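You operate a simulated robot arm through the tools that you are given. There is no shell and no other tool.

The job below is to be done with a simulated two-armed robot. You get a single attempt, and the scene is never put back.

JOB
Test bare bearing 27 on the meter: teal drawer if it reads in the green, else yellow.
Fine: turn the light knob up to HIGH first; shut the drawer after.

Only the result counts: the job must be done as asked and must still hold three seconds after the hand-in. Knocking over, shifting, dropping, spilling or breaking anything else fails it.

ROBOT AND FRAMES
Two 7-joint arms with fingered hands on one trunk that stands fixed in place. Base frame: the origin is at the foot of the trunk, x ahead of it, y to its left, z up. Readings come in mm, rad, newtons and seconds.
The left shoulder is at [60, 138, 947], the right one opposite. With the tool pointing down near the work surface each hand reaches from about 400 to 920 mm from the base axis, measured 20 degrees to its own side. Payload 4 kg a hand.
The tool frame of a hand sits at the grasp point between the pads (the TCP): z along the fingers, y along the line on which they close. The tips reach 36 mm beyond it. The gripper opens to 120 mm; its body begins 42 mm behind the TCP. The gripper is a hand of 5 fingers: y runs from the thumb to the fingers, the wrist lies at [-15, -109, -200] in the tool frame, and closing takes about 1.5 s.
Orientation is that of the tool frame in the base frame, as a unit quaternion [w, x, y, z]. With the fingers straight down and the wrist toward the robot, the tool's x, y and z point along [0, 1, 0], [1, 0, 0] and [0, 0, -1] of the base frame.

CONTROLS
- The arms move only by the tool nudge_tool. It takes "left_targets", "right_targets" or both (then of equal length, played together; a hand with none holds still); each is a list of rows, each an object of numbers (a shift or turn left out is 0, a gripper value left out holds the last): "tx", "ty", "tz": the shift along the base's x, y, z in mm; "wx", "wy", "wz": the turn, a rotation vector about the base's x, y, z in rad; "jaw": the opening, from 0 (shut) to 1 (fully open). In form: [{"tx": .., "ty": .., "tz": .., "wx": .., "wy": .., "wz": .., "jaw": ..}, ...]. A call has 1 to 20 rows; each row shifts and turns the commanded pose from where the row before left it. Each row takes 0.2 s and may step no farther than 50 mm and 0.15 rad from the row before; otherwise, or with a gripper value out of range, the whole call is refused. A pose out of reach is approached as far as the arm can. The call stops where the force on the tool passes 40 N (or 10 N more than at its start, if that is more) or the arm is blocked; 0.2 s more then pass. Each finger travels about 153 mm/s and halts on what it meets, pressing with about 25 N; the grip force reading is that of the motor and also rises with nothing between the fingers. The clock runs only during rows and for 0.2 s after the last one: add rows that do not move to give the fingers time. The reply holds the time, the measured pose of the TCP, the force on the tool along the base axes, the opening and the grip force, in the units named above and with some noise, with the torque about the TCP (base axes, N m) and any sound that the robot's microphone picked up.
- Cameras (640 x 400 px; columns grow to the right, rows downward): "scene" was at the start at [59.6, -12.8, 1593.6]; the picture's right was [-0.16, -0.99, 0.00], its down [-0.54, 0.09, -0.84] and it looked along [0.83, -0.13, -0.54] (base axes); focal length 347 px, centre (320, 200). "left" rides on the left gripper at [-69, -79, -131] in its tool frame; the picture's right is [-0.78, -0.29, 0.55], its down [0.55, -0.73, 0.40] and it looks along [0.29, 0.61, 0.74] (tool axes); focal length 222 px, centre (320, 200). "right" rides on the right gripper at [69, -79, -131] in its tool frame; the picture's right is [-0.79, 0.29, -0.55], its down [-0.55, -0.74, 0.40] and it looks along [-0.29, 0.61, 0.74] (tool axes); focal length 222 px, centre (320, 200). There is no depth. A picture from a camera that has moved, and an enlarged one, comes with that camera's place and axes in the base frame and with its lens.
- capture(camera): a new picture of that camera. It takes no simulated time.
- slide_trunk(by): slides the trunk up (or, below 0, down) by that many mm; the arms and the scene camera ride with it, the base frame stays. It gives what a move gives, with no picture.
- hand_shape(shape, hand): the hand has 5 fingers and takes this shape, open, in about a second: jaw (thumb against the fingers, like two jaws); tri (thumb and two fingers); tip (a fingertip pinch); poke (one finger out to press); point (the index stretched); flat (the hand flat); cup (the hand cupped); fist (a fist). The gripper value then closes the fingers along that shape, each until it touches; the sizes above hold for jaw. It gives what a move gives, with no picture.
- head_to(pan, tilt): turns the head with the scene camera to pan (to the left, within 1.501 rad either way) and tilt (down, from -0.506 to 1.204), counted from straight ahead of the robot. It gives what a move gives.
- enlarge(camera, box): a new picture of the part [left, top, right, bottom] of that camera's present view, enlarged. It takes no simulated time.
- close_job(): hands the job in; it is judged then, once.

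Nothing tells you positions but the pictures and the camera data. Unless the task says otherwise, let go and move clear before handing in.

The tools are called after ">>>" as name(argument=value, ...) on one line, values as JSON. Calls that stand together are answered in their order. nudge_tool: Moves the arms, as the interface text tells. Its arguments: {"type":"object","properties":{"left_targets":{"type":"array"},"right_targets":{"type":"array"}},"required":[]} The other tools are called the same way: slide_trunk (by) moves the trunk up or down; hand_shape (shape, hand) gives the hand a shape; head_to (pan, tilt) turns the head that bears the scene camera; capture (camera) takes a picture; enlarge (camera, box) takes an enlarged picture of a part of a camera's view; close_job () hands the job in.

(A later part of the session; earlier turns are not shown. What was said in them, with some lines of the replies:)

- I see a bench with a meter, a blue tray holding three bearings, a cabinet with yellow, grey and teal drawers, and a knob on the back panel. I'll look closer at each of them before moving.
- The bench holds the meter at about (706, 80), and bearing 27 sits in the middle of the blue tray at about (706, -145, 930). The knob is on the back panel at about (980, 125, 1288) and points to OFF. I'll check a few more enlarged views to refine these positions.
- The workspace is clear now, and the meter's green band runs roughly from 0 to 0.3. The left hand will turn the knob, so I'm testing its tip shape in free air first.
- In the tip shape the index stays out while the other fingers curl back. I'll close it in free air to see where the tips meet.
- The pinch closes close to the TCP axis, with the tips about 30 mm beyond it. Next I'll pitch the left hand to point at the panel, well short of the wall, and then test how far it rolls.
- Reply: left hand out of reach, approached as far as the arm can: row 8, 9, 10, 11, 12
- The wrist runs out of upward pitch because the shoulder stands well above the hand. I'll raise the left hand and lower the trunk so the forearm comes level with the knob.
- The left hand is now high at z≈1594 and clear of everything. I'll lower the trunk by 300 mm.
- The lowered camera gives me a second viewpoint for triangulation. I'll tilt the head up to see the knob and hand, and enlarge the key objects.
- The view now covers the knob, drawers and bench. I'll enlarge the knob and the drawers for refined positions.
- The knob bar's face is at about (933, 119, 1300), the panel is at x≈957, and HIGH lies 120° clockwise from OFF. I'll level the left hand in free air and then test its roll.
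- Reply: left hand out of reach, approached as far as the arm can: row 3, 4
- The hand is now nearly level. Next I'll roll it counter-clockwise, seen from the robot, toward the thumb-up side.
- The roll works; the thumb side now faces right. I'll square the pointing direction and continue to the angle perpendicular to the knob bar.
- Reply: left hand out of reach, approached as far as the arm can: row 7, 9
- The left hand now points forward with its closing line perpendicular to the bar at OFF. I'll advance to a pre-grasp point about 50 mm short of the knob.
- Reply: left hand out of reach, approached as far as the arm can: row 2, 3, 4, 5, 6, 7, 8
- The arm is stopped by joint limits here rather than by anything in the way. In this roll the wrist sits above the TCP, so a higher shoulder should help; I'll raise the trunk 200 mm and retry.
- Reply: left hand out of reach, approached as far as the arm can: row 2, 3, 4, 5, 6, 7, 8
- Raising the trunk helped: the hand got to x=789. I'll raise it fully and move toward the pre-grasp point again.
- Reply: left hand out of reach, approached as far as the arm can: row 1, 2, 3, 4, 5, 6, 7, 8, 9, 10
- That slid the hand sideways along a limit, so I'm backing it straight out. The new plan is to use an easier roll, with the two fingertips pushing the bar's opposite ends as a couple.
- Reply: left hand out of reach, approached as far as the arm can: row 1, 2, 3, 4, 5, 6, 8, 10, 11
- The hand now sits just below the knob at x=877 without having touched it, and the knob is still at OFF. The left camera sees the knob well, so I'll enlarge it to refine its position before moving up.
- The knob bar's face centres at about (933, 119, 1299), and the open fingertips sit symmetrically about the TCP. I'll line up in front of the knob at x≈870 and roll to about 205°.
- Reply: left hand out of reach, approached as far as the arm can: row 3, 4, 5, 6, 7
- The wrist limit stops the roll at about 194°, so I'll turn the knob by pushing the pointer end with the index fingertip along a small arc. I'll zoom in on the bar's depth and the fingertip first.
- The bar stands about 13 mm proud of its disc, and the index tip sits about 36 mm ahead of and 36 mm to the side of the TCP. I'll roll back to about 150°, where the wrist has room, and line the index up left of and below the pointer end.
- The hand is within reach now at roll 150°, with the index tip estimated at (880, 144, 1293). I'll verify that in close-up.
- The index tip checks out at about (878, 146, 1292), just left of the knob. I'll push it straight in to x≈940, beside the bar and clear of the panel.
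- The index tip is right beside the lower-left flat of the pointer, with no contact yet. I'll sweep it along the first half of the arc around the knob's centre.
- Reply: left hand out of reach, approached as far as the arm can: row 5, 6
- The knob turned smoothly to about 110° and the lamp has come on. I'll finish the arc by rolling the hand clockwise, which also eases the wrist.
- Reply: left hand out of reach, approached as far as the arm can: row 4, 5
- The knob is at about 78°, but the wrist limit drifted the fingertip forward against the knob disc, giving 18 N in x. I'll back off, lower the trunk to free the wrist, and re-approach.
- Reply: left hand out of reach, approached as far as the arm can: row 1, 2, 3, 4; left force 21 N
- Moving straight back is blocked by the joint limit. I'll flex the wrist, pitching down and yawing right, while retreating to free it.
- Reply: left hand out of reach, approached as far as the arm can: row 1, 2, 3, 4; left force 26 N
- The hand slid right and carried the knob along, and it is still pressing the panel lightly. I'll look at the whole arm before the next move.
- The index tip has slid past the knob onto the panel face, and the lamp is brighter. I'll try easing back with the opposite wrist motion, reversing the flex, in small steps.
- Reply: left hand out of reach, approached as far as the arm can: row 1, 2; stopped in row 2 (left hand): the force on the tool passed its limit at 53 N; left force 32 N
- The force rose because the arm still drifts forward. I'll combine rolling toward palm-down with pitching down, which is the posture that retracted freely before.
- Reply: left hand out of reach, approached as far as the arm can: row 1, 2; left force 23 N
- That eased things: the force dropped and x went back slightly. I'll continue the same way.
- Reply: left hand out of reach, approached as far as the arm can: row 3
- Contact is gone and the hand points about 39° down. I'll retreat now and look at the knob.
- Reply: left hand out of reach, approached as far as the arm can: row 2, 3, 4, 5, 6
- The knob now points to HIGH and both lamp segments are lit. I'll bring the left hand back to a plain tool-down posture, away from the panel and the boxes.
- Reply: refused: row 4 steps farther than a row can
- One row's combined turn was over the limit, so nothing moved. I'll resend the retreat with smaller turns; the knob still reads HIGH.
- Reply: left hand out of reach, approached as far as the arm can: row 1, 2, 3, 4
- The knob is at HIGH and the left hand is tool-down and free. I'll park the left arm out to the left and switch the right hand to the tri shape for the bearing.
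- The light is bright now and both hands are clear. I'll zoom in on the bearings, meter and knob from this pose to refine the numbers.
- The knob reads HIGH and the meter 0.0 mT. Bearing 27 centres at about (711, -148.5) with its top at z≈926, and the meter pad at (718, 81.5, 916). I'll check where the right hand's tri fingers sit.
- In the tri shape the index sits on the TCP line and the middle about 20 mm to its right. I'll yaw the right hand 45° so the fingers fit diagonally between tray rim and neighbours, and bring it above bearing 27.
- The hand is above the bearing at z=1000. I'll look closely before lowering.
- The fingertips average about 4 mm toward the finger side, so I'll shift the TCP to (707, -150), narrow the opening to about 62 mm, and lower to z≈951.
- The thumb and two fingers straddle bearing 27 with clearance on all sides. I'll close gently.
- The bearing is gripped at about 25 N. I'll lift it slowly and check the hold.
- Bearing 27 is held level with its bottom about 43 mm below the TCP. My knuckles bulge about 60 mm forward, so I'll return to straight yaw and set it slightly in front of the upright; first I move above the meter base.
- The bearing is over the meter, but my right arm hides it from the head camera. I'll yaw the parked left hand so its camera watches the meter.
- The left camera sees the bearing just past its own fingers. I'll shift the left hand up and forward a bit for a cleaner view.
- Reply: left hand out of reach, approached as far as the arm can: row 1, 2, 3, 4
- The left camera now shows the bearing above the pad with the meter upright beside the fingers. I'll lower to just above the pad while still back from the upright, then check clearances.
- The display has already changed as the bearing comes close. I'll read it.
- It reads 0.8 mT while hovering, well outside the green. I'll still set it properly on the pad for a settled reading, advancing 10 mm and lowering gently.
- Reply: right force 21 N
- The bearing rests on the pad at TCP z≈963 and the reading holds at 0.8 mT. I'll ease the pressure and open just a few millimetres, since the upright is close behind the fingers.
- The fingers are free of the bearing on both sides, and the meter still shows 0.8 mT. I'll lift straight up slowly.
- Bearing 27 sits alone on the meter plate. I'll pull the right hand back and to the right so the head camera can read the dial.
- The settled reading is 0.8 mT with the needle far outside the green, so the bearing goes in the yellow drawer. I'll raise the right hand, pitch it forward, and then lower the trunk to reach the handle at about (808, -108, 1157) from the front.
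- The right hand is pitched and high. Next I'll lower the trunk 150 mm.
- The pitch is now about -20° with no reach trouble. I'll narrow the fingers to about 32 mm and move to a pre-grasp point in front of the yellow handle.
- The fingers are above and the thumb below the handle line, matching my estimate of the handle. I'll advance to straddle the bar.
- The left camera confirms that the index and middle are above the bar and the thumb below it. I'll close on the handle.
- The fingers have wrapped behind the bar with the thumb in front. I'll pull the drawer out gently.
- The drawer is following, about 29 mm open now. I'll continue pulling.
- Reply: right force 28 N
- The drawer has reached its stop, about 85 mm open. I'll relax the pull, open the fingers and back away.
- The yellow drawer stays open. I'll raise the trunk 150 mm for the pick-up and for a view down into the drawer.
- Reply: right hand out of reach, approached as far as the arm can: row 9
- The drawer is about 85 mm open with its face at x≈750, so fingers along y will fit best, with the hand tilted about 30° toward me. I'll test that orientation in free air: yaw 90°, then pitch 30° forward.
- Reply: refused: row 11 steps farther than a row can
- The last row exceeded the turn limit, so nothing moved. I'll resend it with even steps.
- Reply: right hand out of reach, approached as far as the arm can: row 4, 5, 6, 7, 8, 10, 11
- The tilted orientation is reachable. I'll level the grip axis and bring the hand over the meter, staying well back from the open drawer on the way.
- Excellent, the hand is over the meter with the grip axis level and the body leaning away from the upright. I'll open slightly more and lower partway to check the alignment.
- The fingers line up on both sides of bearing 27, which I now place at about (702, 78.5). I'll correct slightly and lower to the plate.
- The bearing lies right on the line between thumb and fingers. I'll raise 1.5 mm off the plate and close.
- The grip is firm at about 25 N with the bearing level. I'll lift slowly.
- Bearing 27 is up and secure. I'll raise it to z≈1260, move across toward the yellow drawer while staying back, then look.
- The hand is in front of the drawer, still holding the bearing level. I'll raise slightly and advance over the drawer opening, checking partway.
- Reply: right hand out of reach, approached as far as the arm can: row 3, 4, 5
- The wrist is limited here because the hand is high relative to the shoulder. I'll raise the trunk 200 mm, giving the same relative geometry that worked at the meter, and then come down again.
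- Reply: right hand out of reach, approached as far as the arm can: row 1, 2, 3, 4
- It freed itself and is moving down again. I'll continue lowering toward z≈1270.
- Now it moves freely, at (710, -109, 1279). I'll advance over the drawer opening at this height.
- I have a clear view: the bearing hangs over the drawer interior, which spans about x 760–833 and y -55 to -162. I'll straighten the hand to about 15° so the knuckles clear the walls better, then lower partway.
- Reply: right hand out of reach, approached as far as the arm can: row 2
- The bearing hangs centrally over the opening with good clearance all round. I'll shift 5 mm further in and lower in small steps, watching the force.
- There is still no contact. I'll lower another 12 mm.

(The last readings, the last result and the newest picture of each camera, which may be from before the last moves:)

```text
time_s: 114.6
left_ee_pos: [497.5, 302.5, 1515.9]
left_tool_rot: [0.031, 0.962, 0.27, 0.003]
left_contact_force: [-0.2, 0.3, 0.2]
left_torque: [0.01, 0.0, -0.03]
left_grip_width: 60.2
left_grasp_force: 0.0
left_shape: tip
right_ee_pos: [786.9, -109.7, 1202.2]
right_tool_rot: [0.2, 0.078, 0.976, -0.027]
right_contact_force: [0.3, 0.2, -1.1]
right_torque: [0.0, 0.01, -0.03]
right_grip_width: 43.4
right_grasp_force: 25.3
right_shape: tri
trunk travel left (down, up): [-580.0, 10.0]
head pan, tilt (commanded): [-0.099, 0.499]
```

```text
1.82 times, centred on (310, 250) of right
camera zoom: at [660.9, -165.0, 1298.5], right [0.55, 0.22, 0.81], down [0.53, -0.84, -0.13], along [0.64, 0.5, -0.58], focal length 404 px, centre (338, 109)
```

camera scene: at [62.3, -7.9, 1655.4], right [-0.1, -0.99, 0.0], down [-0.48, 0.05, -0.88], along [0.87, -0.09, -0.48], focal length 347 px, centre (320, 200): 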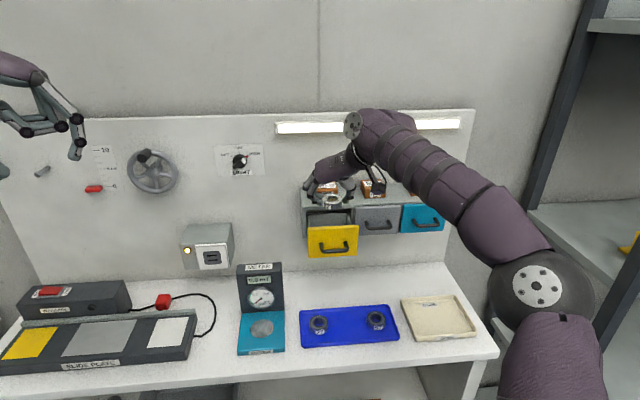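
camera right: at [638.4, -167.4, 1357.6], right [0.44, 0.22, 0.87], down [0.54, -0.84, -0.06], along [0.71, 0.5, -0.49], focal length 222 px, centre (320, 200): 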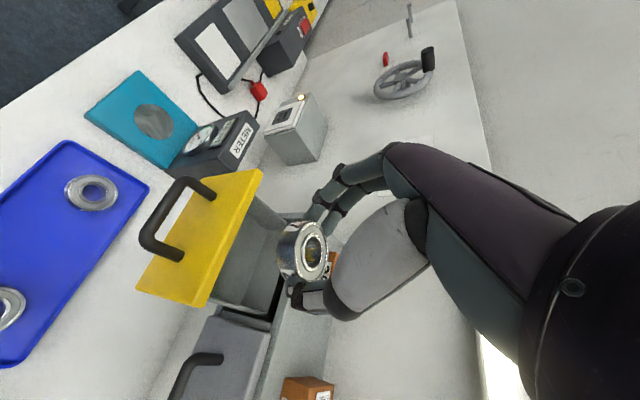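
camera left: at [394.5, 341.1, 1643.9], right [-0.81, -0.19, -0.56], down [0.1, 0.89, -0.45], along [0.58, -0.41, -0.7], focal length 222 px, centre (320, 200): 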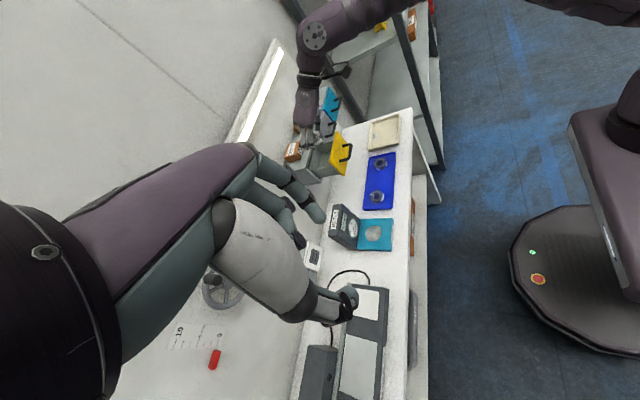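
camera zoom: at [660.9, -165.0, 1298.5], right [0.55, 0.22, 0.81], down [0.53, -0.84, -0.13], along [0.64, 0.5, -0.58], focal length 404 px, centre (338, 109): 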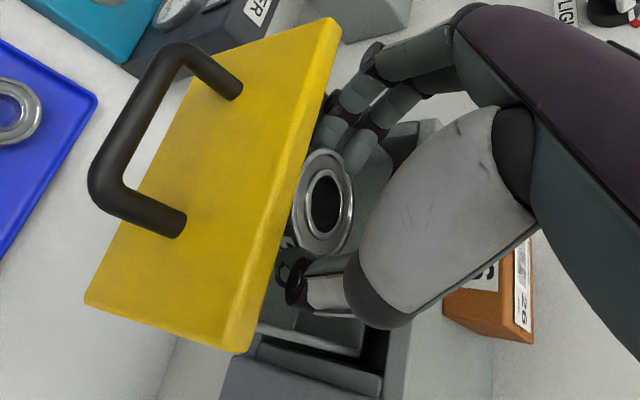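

There is still no contact, and the knuckles are about 12 mm above the side wall. I'll lower 8 mm more.

>>> nudge_tool(right_targets=[{"tz": -4}, {"tz": -4}, {}])

>>> enlarge(camera="right", box=[220, 140, 400, 360])

>>> enlarge(camera="left", box=[280, 100, 350, 190])

```text
time_s: 115.4
left_ee_pos: [498.2, 302.5, 1516.0]
left_tool_rot: [0.03, 0.962, 0.27, 0.003]
left_contact_force: [0.7, 0.3, -0.1]
left_torque: [0.0, 0.0, -0.01]
left_grip_width: 60.0
left_grasp_force: 0.2
left_shape: tip
right_ee_pos: [787.4, -107.8, 1195.0]
right_tool_rot: [0.199, 0.079, 0.976, -0.027]
right_contact_force: [0.5, 0.0, -1.9]
right_torque: [0.03, 0.02, -0.01]
right_grip_width: 43.6
right_grasp_force: 24.7
right_shape: tri
trunk travel left (down, up): [-580.0, 10.0]
head pan, tilt (commanded): [-0.099, 0.499]
```

```text
1.82 times, centred on (310, 250) of right
camera zoom: at [660.9, -164.7, 1290.2], right [0.55, 0.22, 0.81], down [0.53, -0.84, -0.13], along [0.64, 0.5, -0.58], focal length 404 px, centre (338, 109)
```

zoom: 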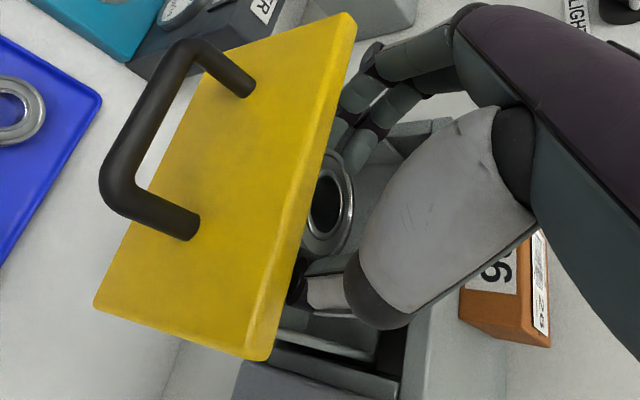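

```text
4.44 times, centred on (315, 145) of left
camera zoom: at [394.6, 341.1, 1643.9], right [-0.81, -0.19, -0.56], down [0.1, 0.89, -0.45], along [0.58, -0.41, -0.7], focal length 987 px, centre (342, 444)
```

zoom: 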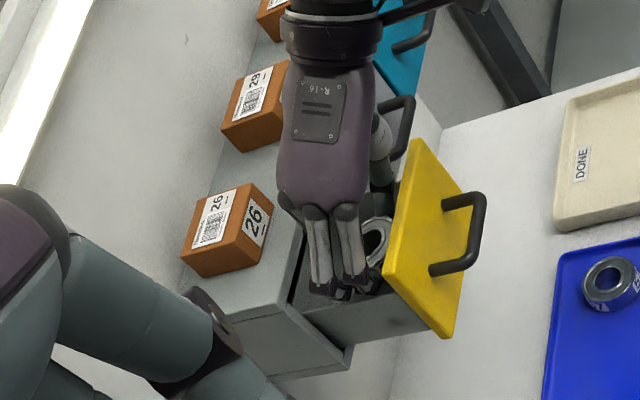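

The bearing is well inside the drawer, below the wall tops. I'll open the fingers just enough to let it down.

>>> nudge_tool(right_targets=[{"jaw": 0.38}, {"jaw": 0.41}, {"jaw": 0.45}, {"jaw": 0.48}, {}, {}])

>>> enlarge(camera="right", box=[220, 140, 400, 360])

>>> enlarge(camera="scene", box=[300, 150, 380, 250])

```text
time_s: 116.8
left_ee_pos: [497.9, 301.3, 1517.0]
left_tool_rot: [0.03, 0.962, 0.27, 0.004]
left_contact_force: [0.4, 0.0, -0.3]
left_torque: [-0.03, 0.01, 0.0]
left_grip_width: 60.2
left_grasp_force: 0.0
left_shape: tip
right_ee_pos: [786.6, -108.8, 1195.6]
right_tool_rot: [0.2, 0.078, 0.976, -0.027]
right_contact_force: [-0.8, -4.2, 2.6]
right_torque: [0.1, 0.05, -0.01]
right_grip_width: 56.2
right_grasp_force: 0.1
right_shape: tri
trunk travel left (down, up): [-580.0, 10.0]
head pan, tilt (commanded): [-0.099, 0.499]
```

```text
1.82 times, centred on (310, 250) of right
camera zoom: at [660.5, -165.3, 1290.8], right [0.55, 0.22, 0.81], down [0.53, -0.84, -0.13], along [0.65, 0.5, -0.58], focal length 404 px, centre (338, 109)
```

zoom: 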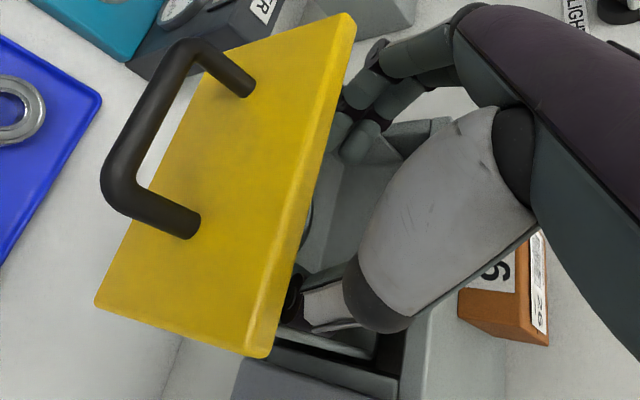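

```text
4.00 times, centred on (340, 200) of scene
camera zoom: at [61.9, -8.4, 1655.5], right [-0.1, -0.99, 0.0], down [-0.48, 0.05, -0.88], along [0.87, -0.09, -0.48], focal length 1388 px, centre (240, 200)
```

zoom: 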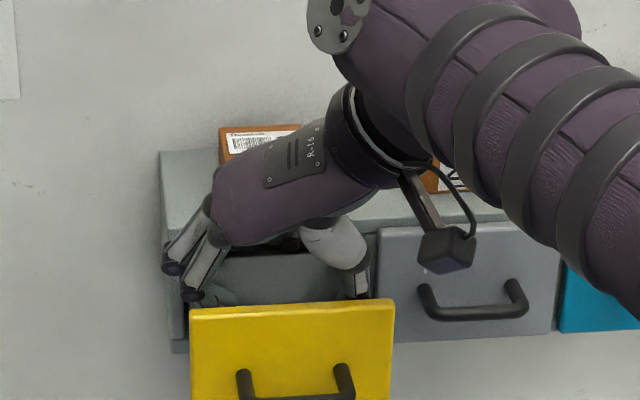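

The bearing has dropped into the drawer and lies near its front. One finger is lightly touching the wall, so I'll close a touch and lift straight out.

>>> nudge_tool(right_targets=[{"jaw": 0.4}, {}, {"tz": 8}, {"tz": 15}, {"tz": 25}, {"tz": 30}, {"tz": 30}, {}])

>>> enlarge(camera="right", box=[120, 140, 400, 360])

>>> enlarge(camera="scene", box=[290, 150, 390, 260])

```text
time_s: 118.6
left_ee_pos: [498.9, 302.8, 1516.6]
left_tool_rot: [0.03, 0.962, 0.27, 0.003]
left_contact_force: [0.5, -0.2, -1.1]
left_torque: [0.0, 0.03, -0.02]
left_grip_width: 60.2
left_grasp_force: 0.0
left_shape: tip
right_ee_pos: [777.7, -106.4, 1293.3]
right_tool_rot: [0.201, 0.076, 0.976, -0.028]
right_contact_force: [-0.2, 0.7, -0.5]
right_torque: [-0.03, 0.02, -0.02]
right_grip_width: 47.9
right_grasp_force: 0.0
right_shape: tri
right hand out of reach, approached as far as the arm can: row 7
trunk travel left (down, up): [-580.0, 10.0]
head pan, tilt (commanded): [-0.099, 0.499]
```

```text
1.82 times, centred on (260, 250) of right
camera zoom: at [651.6, -163.0, 1389.7], right [0.55, 0.23, 0.81], down [0.54, -0.83, -0.13], along [0.64, 0.5, -0.58], focal length 404 px, centre (429, 109)
```

zoom: 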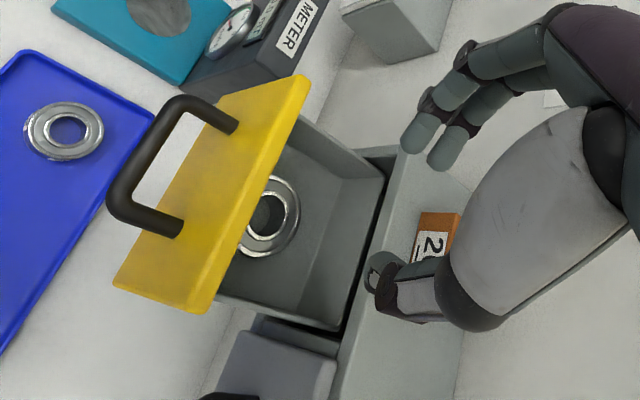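

```text
3.64 times, centred on (340, 205) of scene
camera zoom: at [63.6, -7.4, 1655.3], right [-0.1, -0.99, 0.0], down [-0.48, 0.05, -0.88], along [0.87, -0.09, -0.48], focal length 1262 px, centre (247, 182)
```

zoom: 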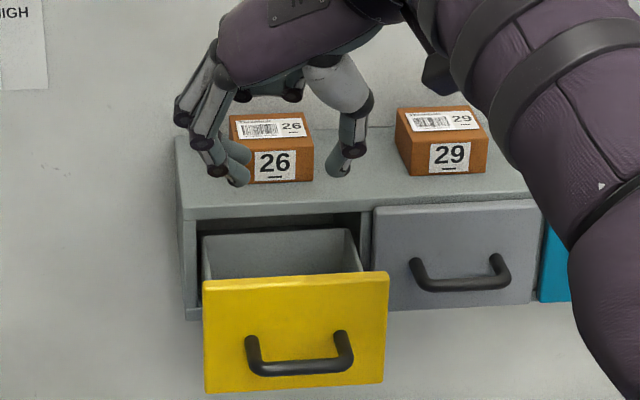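

Bearing 27 lies flat inside the yellow drawer. I'll retreat the right hand up and away, then re-orient it to push the drawer shut.

>>> nudge_tool(right_targets=[{"tx": -25, "tz": 5}, {"tx": -30, "tz": 10}, {"tx": -30, "tz": 10}, {"tx": -30, "tz": 10}, {"tx": -30, "ty": -10, "tz": 15}, {"tx": -20, "ty": -10, "tz": 15}, {}])

>>> nudge_tool(right_targets=[{"wz": -0.14, "wx": 0.03, "jaw": 0.2}, {"wz": -0.14, "wx": 0.04}, {"wz": -0.14, "wx": 0.04}, {"wz": -0.14, "wx": 0.04}, {"wz": -0.14, "wx": 0.04}, {"wz": -0.14, "wx": 0.04}, {"wz": -0.14, "wx": 0.04}, {"wz": -0.14, "wx": 0.04}, {"wz": -0.14, "wx": 0.04}, {"wz": -0.14, "wx": 0.04}, {}])

>>> capture(camera="scene")

```text
time_s: 120.2
left_ee_pos: [497.9, 302.3, 1516.5]
left_tool_rot: [0.03, 0.962, 0.271, 0.003]
left_contact_force: [0.2, 0.0, -0.1]
left_torque: [0.02, 0.02, 0.02]
left_grip_width: 59.8
left_grasp_force: 0.1
left_shape: tip
right_ee_pos: [611.4, -126.7, 1360.9]
right_tool_rot: [0.199, 0.079, 0.976, -0.027]
right_contact_force: [0.2, -0.6, 0.0]
right_torque: [0.02, 0.0, 0.0]
right_grip_width: 47.9
right_grasp_force: 0.0
right_shape: tri
trunk travel left (down, up): [-580.0, 10.0]
head pan, tilt (commanded): [-0.099, 0.499]
```

```text
time_s: 122.6
left_ee_pos: [498.4, 303.0, 1516.9]
left_tool_rot: [0.03, 0.962, 0.271, 0.005]
left_contact_force: [-0.4, -0.1, -1.0]
left_torque: [-0.01, 0.02, 0.0]
left_grip_width: 59.9
left_grasp_force: 0.1
left_shape: tip
right_ee_pos: [612.8, -125.7, 1360.6]
right_tool_rot: [0.115, 0.719, 0.685, 0.026]
right_contact_force: [0.4, -0.2, 0.5]
right_torque: [0.03, -0.02, -0.01]
right_grip_width: 24.6
right_grasp_force: 0.0
right_shape: tri
trunk travel left (down, up): [-580.0, 10.0]
head pan, tilt (commanded): [-0.099, 0.499]
```

```text
taken
camera scene: at [62.1, -8.0, 1655.4], right [-0.1, -0.99, 0.0], down [-0.48, 0.05, -0.88], along [0.87, -0.09, -0.48], focal length 347 px, centre (320, 200)
```

scene: 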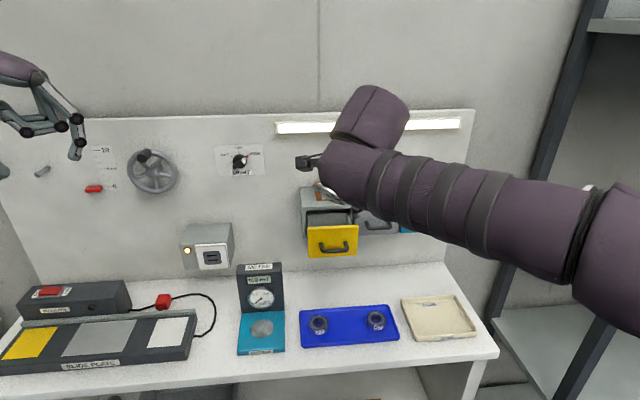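

The hand is back to straight yaw. I'll raise it while pitching forward, then lower the trunk to the height used for pulling.

>>> nudge_tool(right_targets=[{"wx": 0.13, "tz": 30}, {"wy": -0.13, "tz": 35, "tx": -5}, {"wy": -0.13, "tz": 35, "tx": -5}, {"wy": -0.13, "tz": 35}, {"wy": -0.13, "tz": 35}, {}])

>>> slide_trunk(by=-355)

>>> capture(camera="scene")

```text
time_s: 124.0
left_ee_pos: [499.2, 302.4, 1516.0]
left_tool_rot: [0.03, 0.962, 0.27, 0.003]
left_contact_force: [0.5, 0.1, 0.6]
left_torque: [0.01, 0.02, -0.01]
left_grip_width: 59.9
left_grasp_force: 0.0
left_shape: tip
right_ee_pos: [602.4, -125.7, 1531.8]
right_tool_rot: [0.242, 0.681, 0.642, 0.255]
right_contact_force: [-0.2, -0.2, -0.6]
right_torque: [0.0, 0.02, 0.01]
right_grip_width: 24.3
right_grasp_force: 0.0
right_shape: tri
trunk travel left (down, up): [-580.0, 10.0]
head pan, tilt (commanded): [-0.099, 0.499]
```

```text
time_s: 127.5
left_ee_pos: [496.9, 302.4, 1160.5]
left_tool_rot: [0.029, 0.962, 0.27, 0.004]
left_contact_force: [-0.2, -0.4, 0.4]
left_torque: [0.05, 0.01, 0.01]
left_grip_width: 60.1
left_grasp_force: 0.1
left_shape: tip
right_ee_pos: [601.8, -126.7, 1177.1]
right_tool_rot: [0.241, 0.682, 0.642, 0.255]
right_contact_force: [0.1, 0.3, 0.5]
right_torque: [-0.03, 0.0, 0.0]
right_grip_width: 24.4
right_grasp_force: 0.0
right_shape: tri
trunk travel left (down, up): [-225.0, 365.0]
head pan, tilt (commanded): [-0.099, 0.499]
```

```text
taken
camera scene: at [62.1, -7.8, 1300.5], right [-0.1, -0.99, 0.0], down [-0.48, 0.05, -0.88], along [0.87, -0.09, -0.48], focal length 347 px, centre (320, 200)
```

scene: 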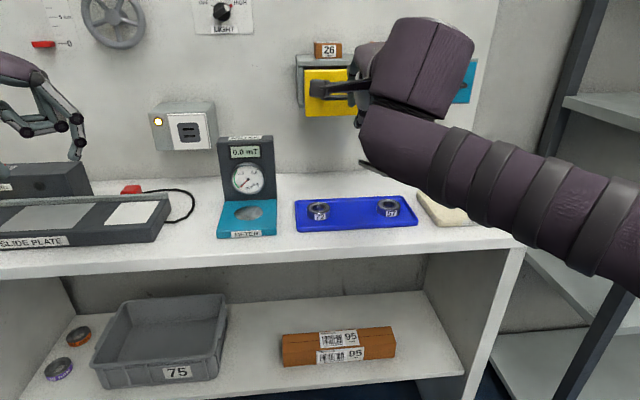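

The hand is in front of the drawer again. I'll pitch up to -20°, and grip the handle as before so I can push the drawer closed under control.

>>> nudge_tool(right_targets=[{"ty": 6, "wy": -0.125, "jaw": 0.27}, {"ty": 6, "wy": -0.125}, {"ty": 6, "wy": -0.125}, {"ty": 1, "tx": 10, "wy": -0.13, "tz": -2}, {"tx": 10, "tz": -2}, {}])

>>> enlarge(camera="right", box=[160, 140, 420, 360])

>>> enlarge(camera="left", box=[170, 0, 330, 120])

```text
time_s: 128.8
left_ee_pos: [497.2, 302.7, 1161.2]
left_tool_rot: [0.03, 0.962, 0.27, 0.004]
left_contact_force: [0.9, 0.1, 0.2]
left_torque: [-0.03, -0.01, 0.01]
left_grip_width: 59.9
left_grasp_force: 0.1
left_shape: tip
right_ee_pos: [621.7, -108.3, 1171.5]
right_tool_rot: [0.395, 0.597, 0.56, 0.417]
right_contact_force: [-0.4, 0.8, -0.2]
right_torque: [0.02, -0.03, 0.0]
right_grip_width: 32.1
right_grasp_force: 0.1
right_shape: tri
trunk travel left (down, up): [-225.0, 365.0]
head pan, tilt (commanded): [-0.099, 0.499]
```

```text
1.82 times, centred on (290, 250) of right
camera zoom: at [473.4, -33.1, 1147.5], right [-0.43, -0.8, 0.42], down [0.11, -0.51, -0.86], along [0.89, -0.32, 0.31], focal length 404 px, centre (374, 109)
```

zoom: 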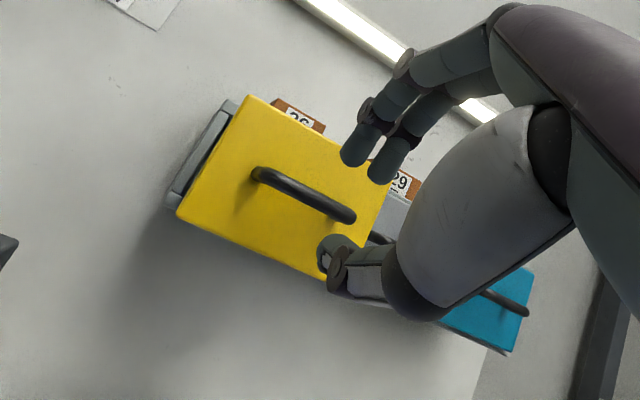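

```text
3.33 times, centred on (250, 60) of left
camera zoom: at [394.3, 341.1, 1289.0], right [-0.81, -0.19, -0.56], down [0.1, 0.89, -0.45], along [0.58, -0.41, -0.7], focal length 740 px, centre (553, 667)
```

zoom: 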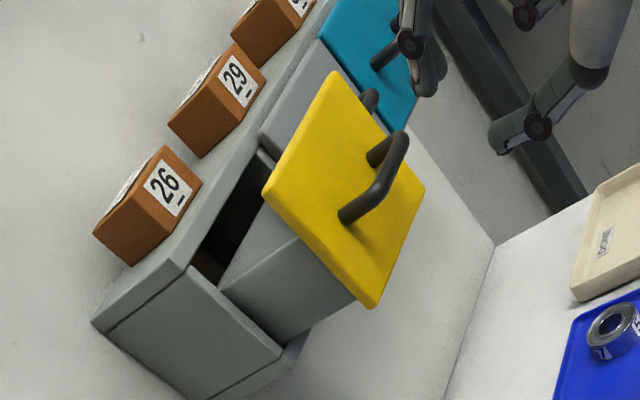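

The pose matches the earlier pre-grasp. I'll advance to straddle the handle and close on it.

>>> nudge_tool(right_targets=[{"tx": 25}, {"tx": 22}, {"tx": 16}, {"tx": 11}, {}, {"jaw": 0.2}, {"jaw": 0.12}, {"jaw": 0.05}, {"jaw": 0}, {}, {}])

>>> enlarge(camera="right", box=[160, 140, 420, 360])

>>> enlarge(camera="left", box=[170, 0, 330, 120])

```text
time_s: 131.2
left_ee_pos: [499.1, 302.1, 1161.2]
left_tool_rot: [0.03, 0.962, 0.27, 0.003]
left_contact_force: [-0.6, -0.7, 0.6]
left_torque: [-0.01, 0.01, -0.01]
left_grip_width: 60.1
left_grasp_force: 0.2
left_shape: tip
right_ee_pos: [697.9, -108.1, 1170.4]
right_tool_rot: [0.394, 0.597, 0.562, 0.416]
right_contact_force: [5.6, 1.5, -8.2]
right_torque: [-0.01, 0.07, 0.06]
right_grip_width: 0.0
right_grasp_force: 25.1
right_shape: tri
trunk travel left (down, up): [-225.0, 365.0]
head pan, tilt (commanded): [-0.099, 0.499]
```

```text
1.82 times, centred on (290, 250) of right
camera zoom: at [548.9, -32.6, 1145.9], right [-0.43, -0.8, 0.42], down [0.11, -0.51, -0.86], along [0.9, -0.32, 0.3], focal length 404 px, centre (374, 109)
```

zoom: 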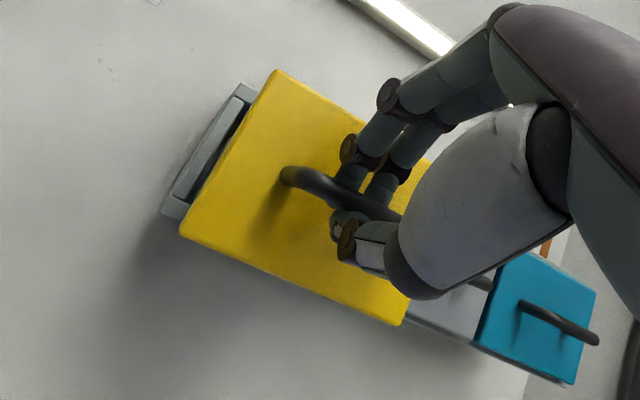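

```text
3.33 times, centred on (250, 60) of left
camera zoom: at [395.7, 341.3, 1288.4], right [-0.81, -0.19, -0.55], down [0.1, 0.89, -0.45], along [0.58, -0.41, -0.7], focal length 740 px, centre (553, 667)
```

zoom: 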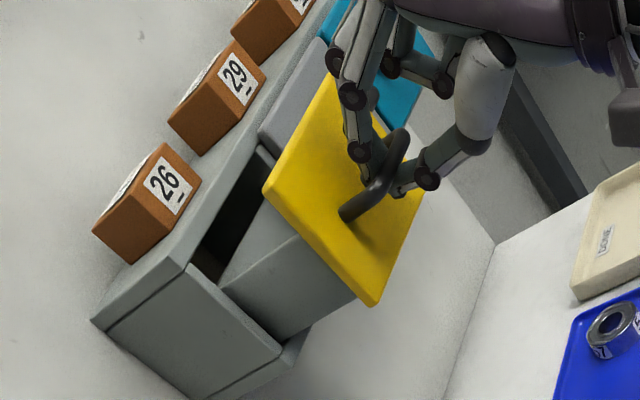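

The handle is gripped just as before. I'll push the drawer in smoothly, about 85 mm.

>>> nudge_tool(right_targets=[{"tx": 6}, {"tx": 8}, {"tx": 10}, {"tx": 10}, {"tx": 10}, {"tx": 10}, {"tx": 10}, {"tx": 8}, {"tx": 6}, {"tx": 4}, {}])

>>> enlarge(camera="left", box=[170, 0, 330, 120])

>>> enlarge(camera="right", box=[160, 140, 420, 360])

```text
time_s: 133.7
left_ee_pos: [498.7, 304.2, 1160.3]
left_tool_rot: [0.03, 0.962, 0.27, 0.003]
left_contact_force: [-0.6, 0.4, -0.8]
left_torque: [0.01, 0.02, 0.01]
left_grip_width: 59.9
left_grasp_force: 0.0
left_shape: tip
right_ee_pos: [779.5, -107.9, 1170.7]
right_tool_rot: [0.394, 0.597, 0.561, 0.416]
right_contact_force: [1.1, 4.0, -11.9]
right_torque: [0.05, 0.23, 0.07]
right_grip_width: 0.0
right_grasp_force: 24.6
right_shape: tri
trunk travel left (down, up): [-225.0, 365.0]
head pan, tilt (commanded): [-0.099, 0.499]
```

```text
3.33 times, centred on (250, 60) of left
camera zoom: at [395.6, 341.4, 1288.4], right [-0.81, -0.19, -0.55], down [0.1, 0.89, -0.45], along [0.58, -0.41, -0.7], focal length 740 px, centre (553, 667)
```

zoom: 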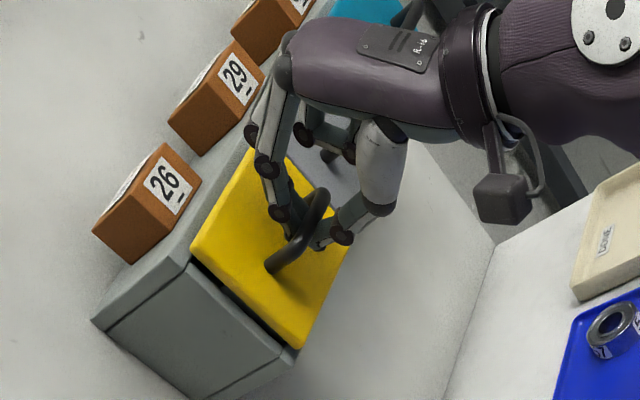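

```text
1.82 times, centred on (290, 250) of right
camera zoom: at [630.3, -32.7, 1146.4], right [-0.43, -0.8, 0.42], down [0.11, -0.51, -0.86], along [0.9, -0.32, 0.31], focal length 404 px, centre (374, 109)
```

zoom: 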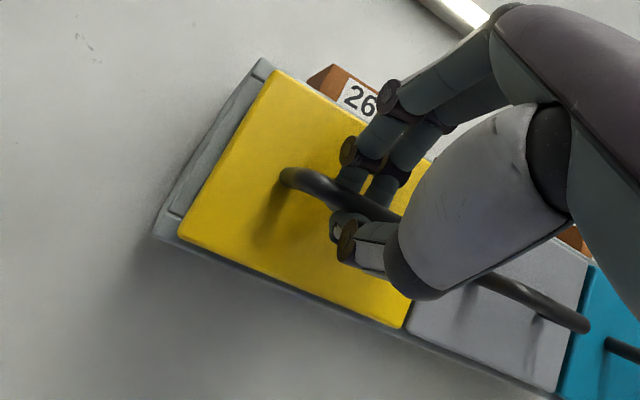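

It is nearly flush now. I'll push the last few millimetres until the stop shows in the force.

>>> nudge_tool(right_targets=[{"tx": 2}, {"tx": 2}, {"tx": 2}, {"tx": 2}, {}])

>>> enlarge(camera="left", box=[170, 0, 330, 120])

```text
time_s: 134.8
left_ee_pos: [497.7, 302.8, 1161.3]
left_tool_rot: [0.03, 0.962, 0.271, 0.003]
left_contact_force: [0.2, 0.0, -0.1]
left_torque: [0.0, -0.01, 0.0]
left_grip_width: 59.7
left_grasp_force: 0.0
left_shape: tip
right_ee_pos: [785.3, -107.4, 1171.6]
right_tool_rot: [0.394, 0.597, 0.561, 0.417]
right_contact_force: [-5.7, 3.7, -15.0]
right_torque: [0.07, 0.34, 0.09]
right_grip_width: 0.0
right_grasp_force: 24.8
right_shape: tri
trunk travel left (down, up): [-225.0, 365.0]
head pan, tilt (commanded): [-0.099, 0.499]
```

```text
3.33 times, centred on (250, 60) of left
camera zoom: at [394.9, 341.4, 1288.6], right [-0.81, -0.19, -0.56], down [0.1, 0.89, -0.45], along [0.58, -0.41, -0.7], focal length 740 px, centre (553, 667)
```

zoom: 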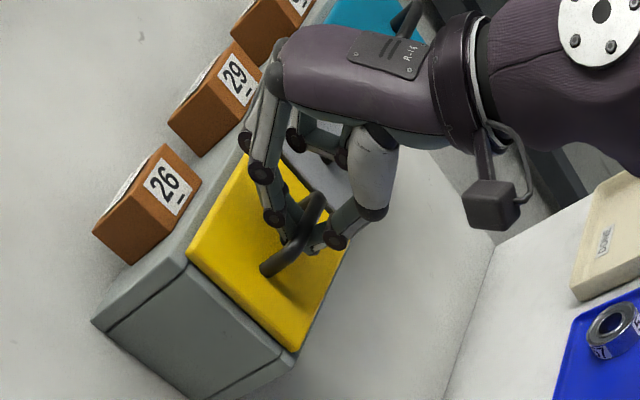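

The corner now matches the original closed view. I'll press a bit more to make sure it is at the stop.

>>> nudge_tool(right_targets=[{"tx": 2}, {"tx": 2}, {"tx": 1}, {}])

>>> enlarge(camera="left", box=[210, 40, 270, 100])

```text
time_s: 135.8
left_ee_pos: [498.9, 302.5, 1161.9]
left_tool_rot: [0.03, 0.962, 0.271, 0.003]
left_contact_force: [0.2, 0.2, -0.6]
left_torque: [0.03, 0.03, -0.02]
left_grip_width: 60.2
left_grasp_force: 0.1
left_shape: tip
right_ee_pos: [791.1, -109.0, 1171.7]
right_tool_rot: [0.394, 0.597, 0.561, 0.417]
right_contact_force: [-6.6, 1.9, -13.7]
right_torque: [0.03, 0.24, -0.01]
right_grip_width: 0.0
right_grasp_force: 24.9
right_shape: tri
trunk travel left (down, up): [-225.0, 365.0]
head pan, tilt (commanded): [-0.099, 0.499]
```

```text
6.67 times, centred on (240, 70) of left
camera zoom: at [394.8, 341.1, 1288.8], right [-0.81, -0.19, -0.56], down [0.1, 0.89, -0.45], along [0.58, -0.41, -0.7], focal length 1481 px, centre (853, 1067)
```

zoom: 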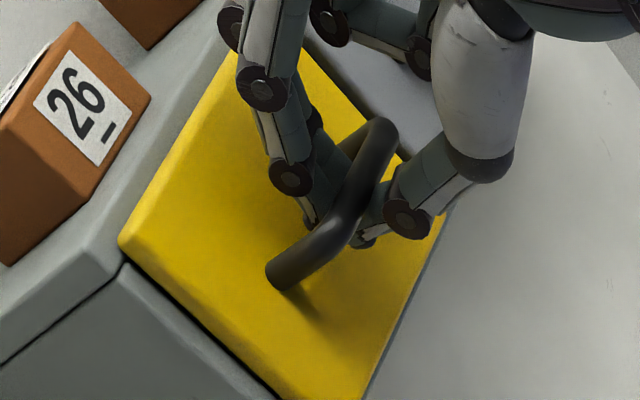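

The drawer is home, with the fingers just sliding on the bar. I'll open them and withdraw straight back without pulling on the handle.

>>> nudge_tool(right_targets=[{"jaw": 0.08}, {"jaw": 0.16}, {"jaw": 0.24}, {"jaw": 0.27}, {}, {"tx": -5}, {"tx": -10}, {"tx": -15}, {"tx": -25}, {"tx": -25}, {}])

>>> capture(camera="scene")

>>> enlarge(camera="left", box=[170, 0, 330, 120])

>>> enlarge(camera="right", box=[100, 120, 420, 360])

```text
time_s: 138.2
left_ee_pos: [498.2, 302.7, 1161.5]
left_tool_rot: [0.029, 0.962, 0.27, 0.003]
left_contact_force: [-1.1, -0.7, -0.6]
left_torque: [0.02, 0.01, -0.03]
left_grip_width: 59.9
left_grasp_force: 0.1
left_shape: tip
right_ee_pos: [710.6, -107.9, 1172.2]
right_tool_rot: [0.394, 0.597, 0.561, 0.417]
right_contact_force: [-0.3, 0.7, 1.1]
right_torque: [0.01, -0.01, 0.01]
right_grip_width: 32.0
right_grasp_force: 0.0
right_shape: tri
trunk travel left (down, up): [-225.0, 365.0]
head pan, tilt (commanded): [-0.099, 0.499]
```

```text
taken
camera scene: at [62.1, -7.8, 1300.4], right [-0.1, -0.99, 0.0], down [-0.48, 0.05, -0.88], along [0.87, -0.09, -0.48], focal length 347 px, centre (320, 200)
```

scene: 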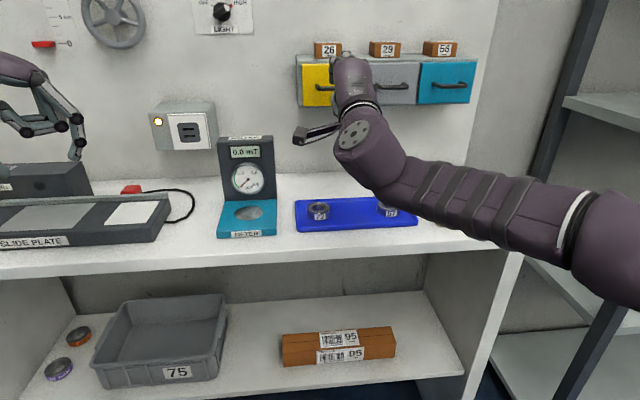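

```text
3.33 times, centred on (250, 60) of left
camera zoom: at [394.3, 341.1, 1288.9], right [-0.81, -0.19, -0.56], down [0.1, 0.89, -0.45], along [0.58, -0.41, -0.7], focal length 740 px, centre (553, 667)
```

zoom: 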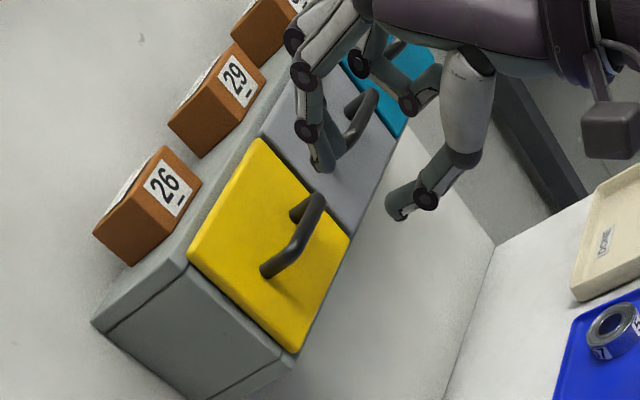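

```text
1.67 times, centred on (260, 240) of right
camera zoom: at [561.9, -33.5, 1147.8], right [-0.43, -0.8, 0.42], down [0.11, -0.51, -0.86], along [0.89, -0.33, 0.31], focal length 370 px, centre (420, 133)
```

zoom: 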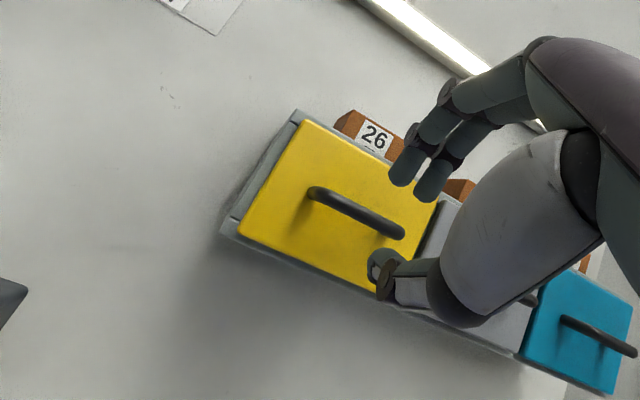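

The drawer is shut and the hand is free. I'll move the right hand further back and to the right, then inspect everything.

>>> nudge_tool(right_targets=[{"tx": -25, "tz": 8}, {"tx": -25, "tz": 8, "ty": -15}, {"tx": -25, "ty": -25, "tz": 5, "wy": 0.1}, {"tx": -20, "ty": -30, "wy": 0.12}, {"tx": -15, "ty": -30, "wy": 0.12}, {"ty": -30, "wy": 0.12}, {"ty": -30, "wy": 0.12}, {"ty": -20, "wy": 0.12}, {}])

>>> head_to(pan=-0.05, tilt=0.3)

>>> capture(camera="scene")

```text
time_s: 140.2
left_ee_pos: [497.5, 302.0, 1162.8]
left_tool_rot: [0.03, 0.962, 0.27, 0.003]
left_contact_force: [0.5, 0.5, -0.2]
left_torque: [-0.05, -0.01, -0.01]
left_grip_width: 60.1
left_grasp_force: 0.0
left_shape: tip
right_ee_pos: [601.3, -287.8, 1194.1]
right_tool_rot: [0.178, 0.703, 0.662, 0.187]
right_contact_force: [-0.1, 0.4, 0.2]
right_torque: [-0.01, 0.02, 0.03]
right_grip_width: 32.2
right_grasp_force: 0.1
right_shape: tri
trunk travel left (down, up): [-225.0, 365.0]
head pan, tilt (commanded): [-0.099, 0.499]
```

```text
time_s: 141.0
left_ee_pos: [496.6, 301.3, 1160.3]
left_tool_rot: [0.029, 0.962, 0.27, 0.003]
left_contact_force: [-0.5, -0.9, 0.4]
left_torque: [0.04, -0.02, 0.02]
left_grip_width: 60.1
left_grasp_force: 0.1
left_shape: tip
right_ee_pos: [600.7, -288.1, 1193.8]
right_tool_rot: [0.178, 0.704, 0.661, 0.186]
right_contact_force: [-0.7, 0.1, -0.1]
right_torque: [0.01, -0.01, 0.0]
right_grip_width: 32.3
right_grasp_force: 0.1
right_shape: tri
trunk travel left (down, up): [-225.0, 365.0]
head pan, tilt (commanded): [-0.051, 0.3]
```

```text
taken
camera scene: at [64.9, -3.6, 1318.7], right [-0.05, -1.0, 0.0], down [-0.3, 0.02, -0.96], along [0.95, -0.05, -0.3], focal length 347 px, centre (320, 200)
```

scene: 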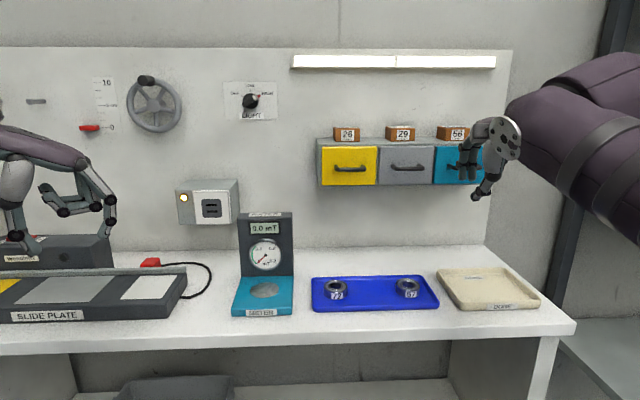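

>>> enlarge(camera="scene", box=[305, 115, 485, 205])

>>> enlarge(camera="scene", box=[210, 75, 290, 130])

>>> enlarge(camera="scene", box=[220, 200, 450, 330])

>>> enlarge(camera="left", box=[170, 0, 330, 120])

```text
3.56 times, centred on (395, 160) of scene
camera zoom: at [64.9, -3.6, 1318.7], right [-0.05, -1.0, 0.0], down [-0.3, 0.02, -0.96], along [0.95, -0.05, -0.3], focal length 1233 px, centre (53, 342)
```

zoom: 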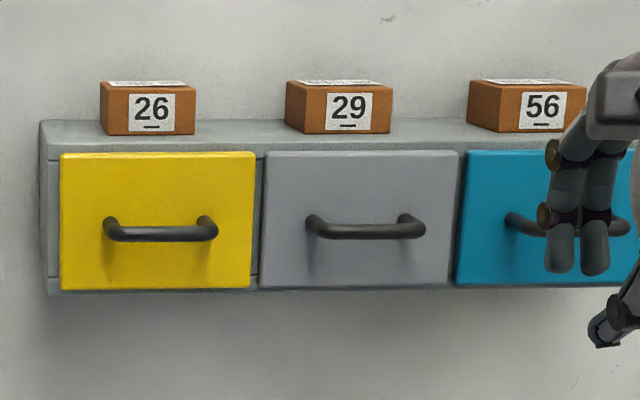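

```text
7.27 times, centred on (250, 102) of scene
camera zoom: at [64.9, -3.6, 1318.7], right [-0.05, -1.0, 0.0], down [-0.3, 0.02, -0.96], along [0.95, -0.05, -0.3], focal length 2523 px, centre (829, 909)
```

zoom: 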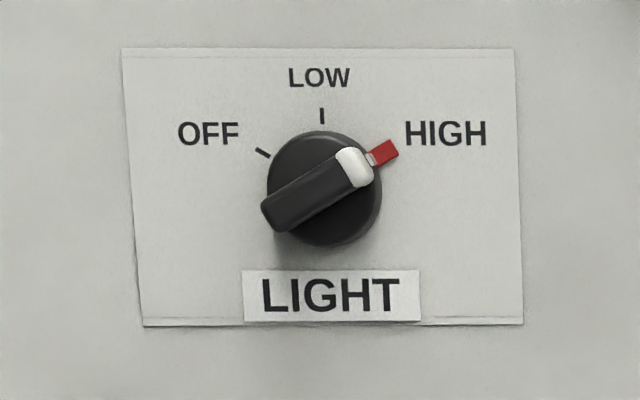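

```text
2.78 times, centred on (335, 265) of scene
camera zoom: at [64.9, -3.6, 1318.7], right [-0.05, -1.0, 0.0], down [-0.3, 0.02, -0.96], along [0.95, -0.05, -0.3], focal length 965 px, centre (278, 19)
```

zoom: 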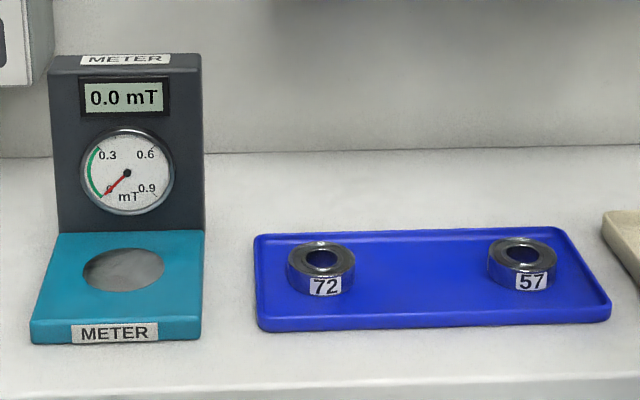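

```text
3.33 times, centred on (250, 60) of left
camera zoom: at [394.3, 341.1, 1289.0], right [-0.81, -0.19, -0.56], down [0.1, 0.89, -0.45], along [0.58, -0.41, -0.7], focal length 740 px, centre (553, 667)
```

zoom: 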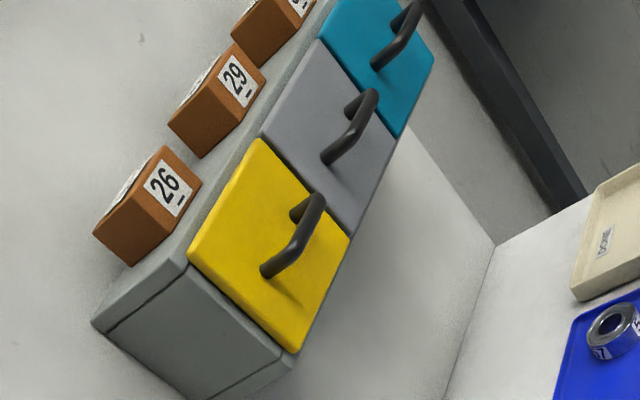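

Everything looks right: knob at HIGH, meter back to 0.0, other bearings and boxes undisturbed. I'll check that the yellow face is truly flush with its neighbour at high magnification.

>>> enlarge(camera="left", box=[205, 20, 265, 80])

>>> enlarge(camera="left", box=[195, 60, 255, 120])

>>> enlarge(camera="right", box=[0, 0, 400, 250])

>>> enlarge(camera="scene", box=[360, 140, 400, 195])

```text
6.67 times, centred on (235, 50) of left
camera zoom: at [394.3, 341.1, 1289.0], right [-0.81, -0.19, -0.56], down [0.1, 0.89, -0.45], along [0.58, -0.41, -0.7], focal length 1481 px, centre (887, 1200)
```

zoom: 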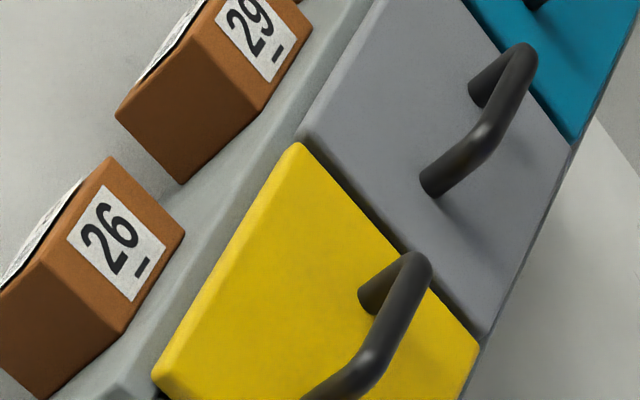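

```text
6.67 times, centred on (225, 90) of left
camera zoom: at [394.3, 341.1, 1289.0], right [-0.81, -0.19, -0.56], down [0.1, 0.89, -0.45], along [0.58, -0.41, -0.7], focal length 1481 px, centre (953, 933)
```

zoom: 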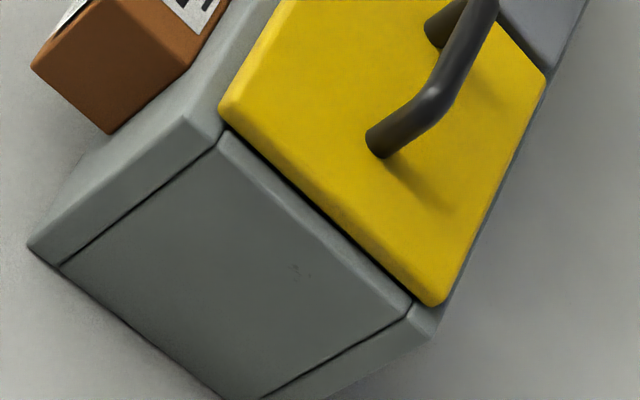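

```text
1.60 times, centred on (200, 125) of right
camera zoom: at [470.6, -213.0, 1270.7], right [-0.06, -0.8, 0.6], down [-0.47, -0.51, -0.73], along [0.88, -0.32, -0.34], focal length 355 px, centre (512, 320)
```

zoom: 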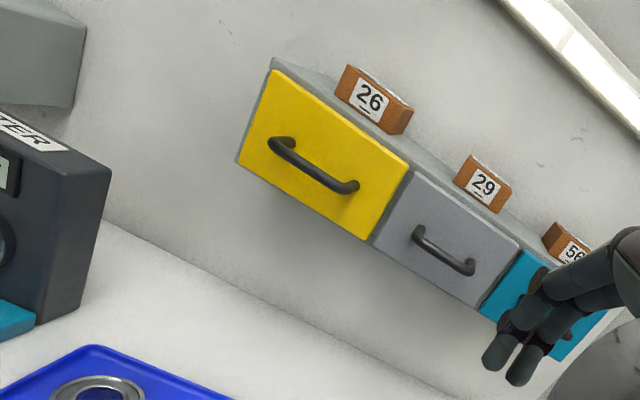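

```text
7.27 times, centred on (380, 168) of scene
camera zoom: at [64.9, -3.6, 1318.7], right [-0.05, -1.0, 0.0], down [-0.3, 0.02, -0.96], along [0.95, -0.05, -0.3], focal length 2523 px, centre (-116, 436)
```

zoom: 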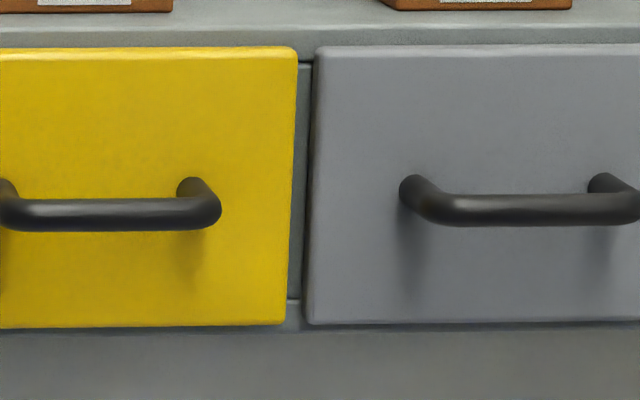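

The yellow drawer is closed and flush, bearing 27 is inside it, the knob is at HIGH, and nothing else has moved. Both hands are empty and clear, so I'm handing in.

>>> close_job()

```text
The job is handed in.
```

The job is done and handed in. Bearing 27 read 0.8 mT on the meter, outside the green, so it went into the yellow drawer.

- **Light:** I turned the knob from OFF to HIGH before testing, and both lamp segments came on.
- **Bearing:** I let it go inside the drawer from about 3 cm above the floor, because my hand was too bulky to lower it all the way. It landed flat.
- **Drawer:** I pushed it shut, and from several camera views its face looks flush with the grey drawer beside it. The views can't show a gap under about 3 mm, but I pushed it in to its stop.

The pictures show no change to the other two bearings, the boxes, the meter and the wall controls. Both hands were empty and clear of everything at the hand-in.
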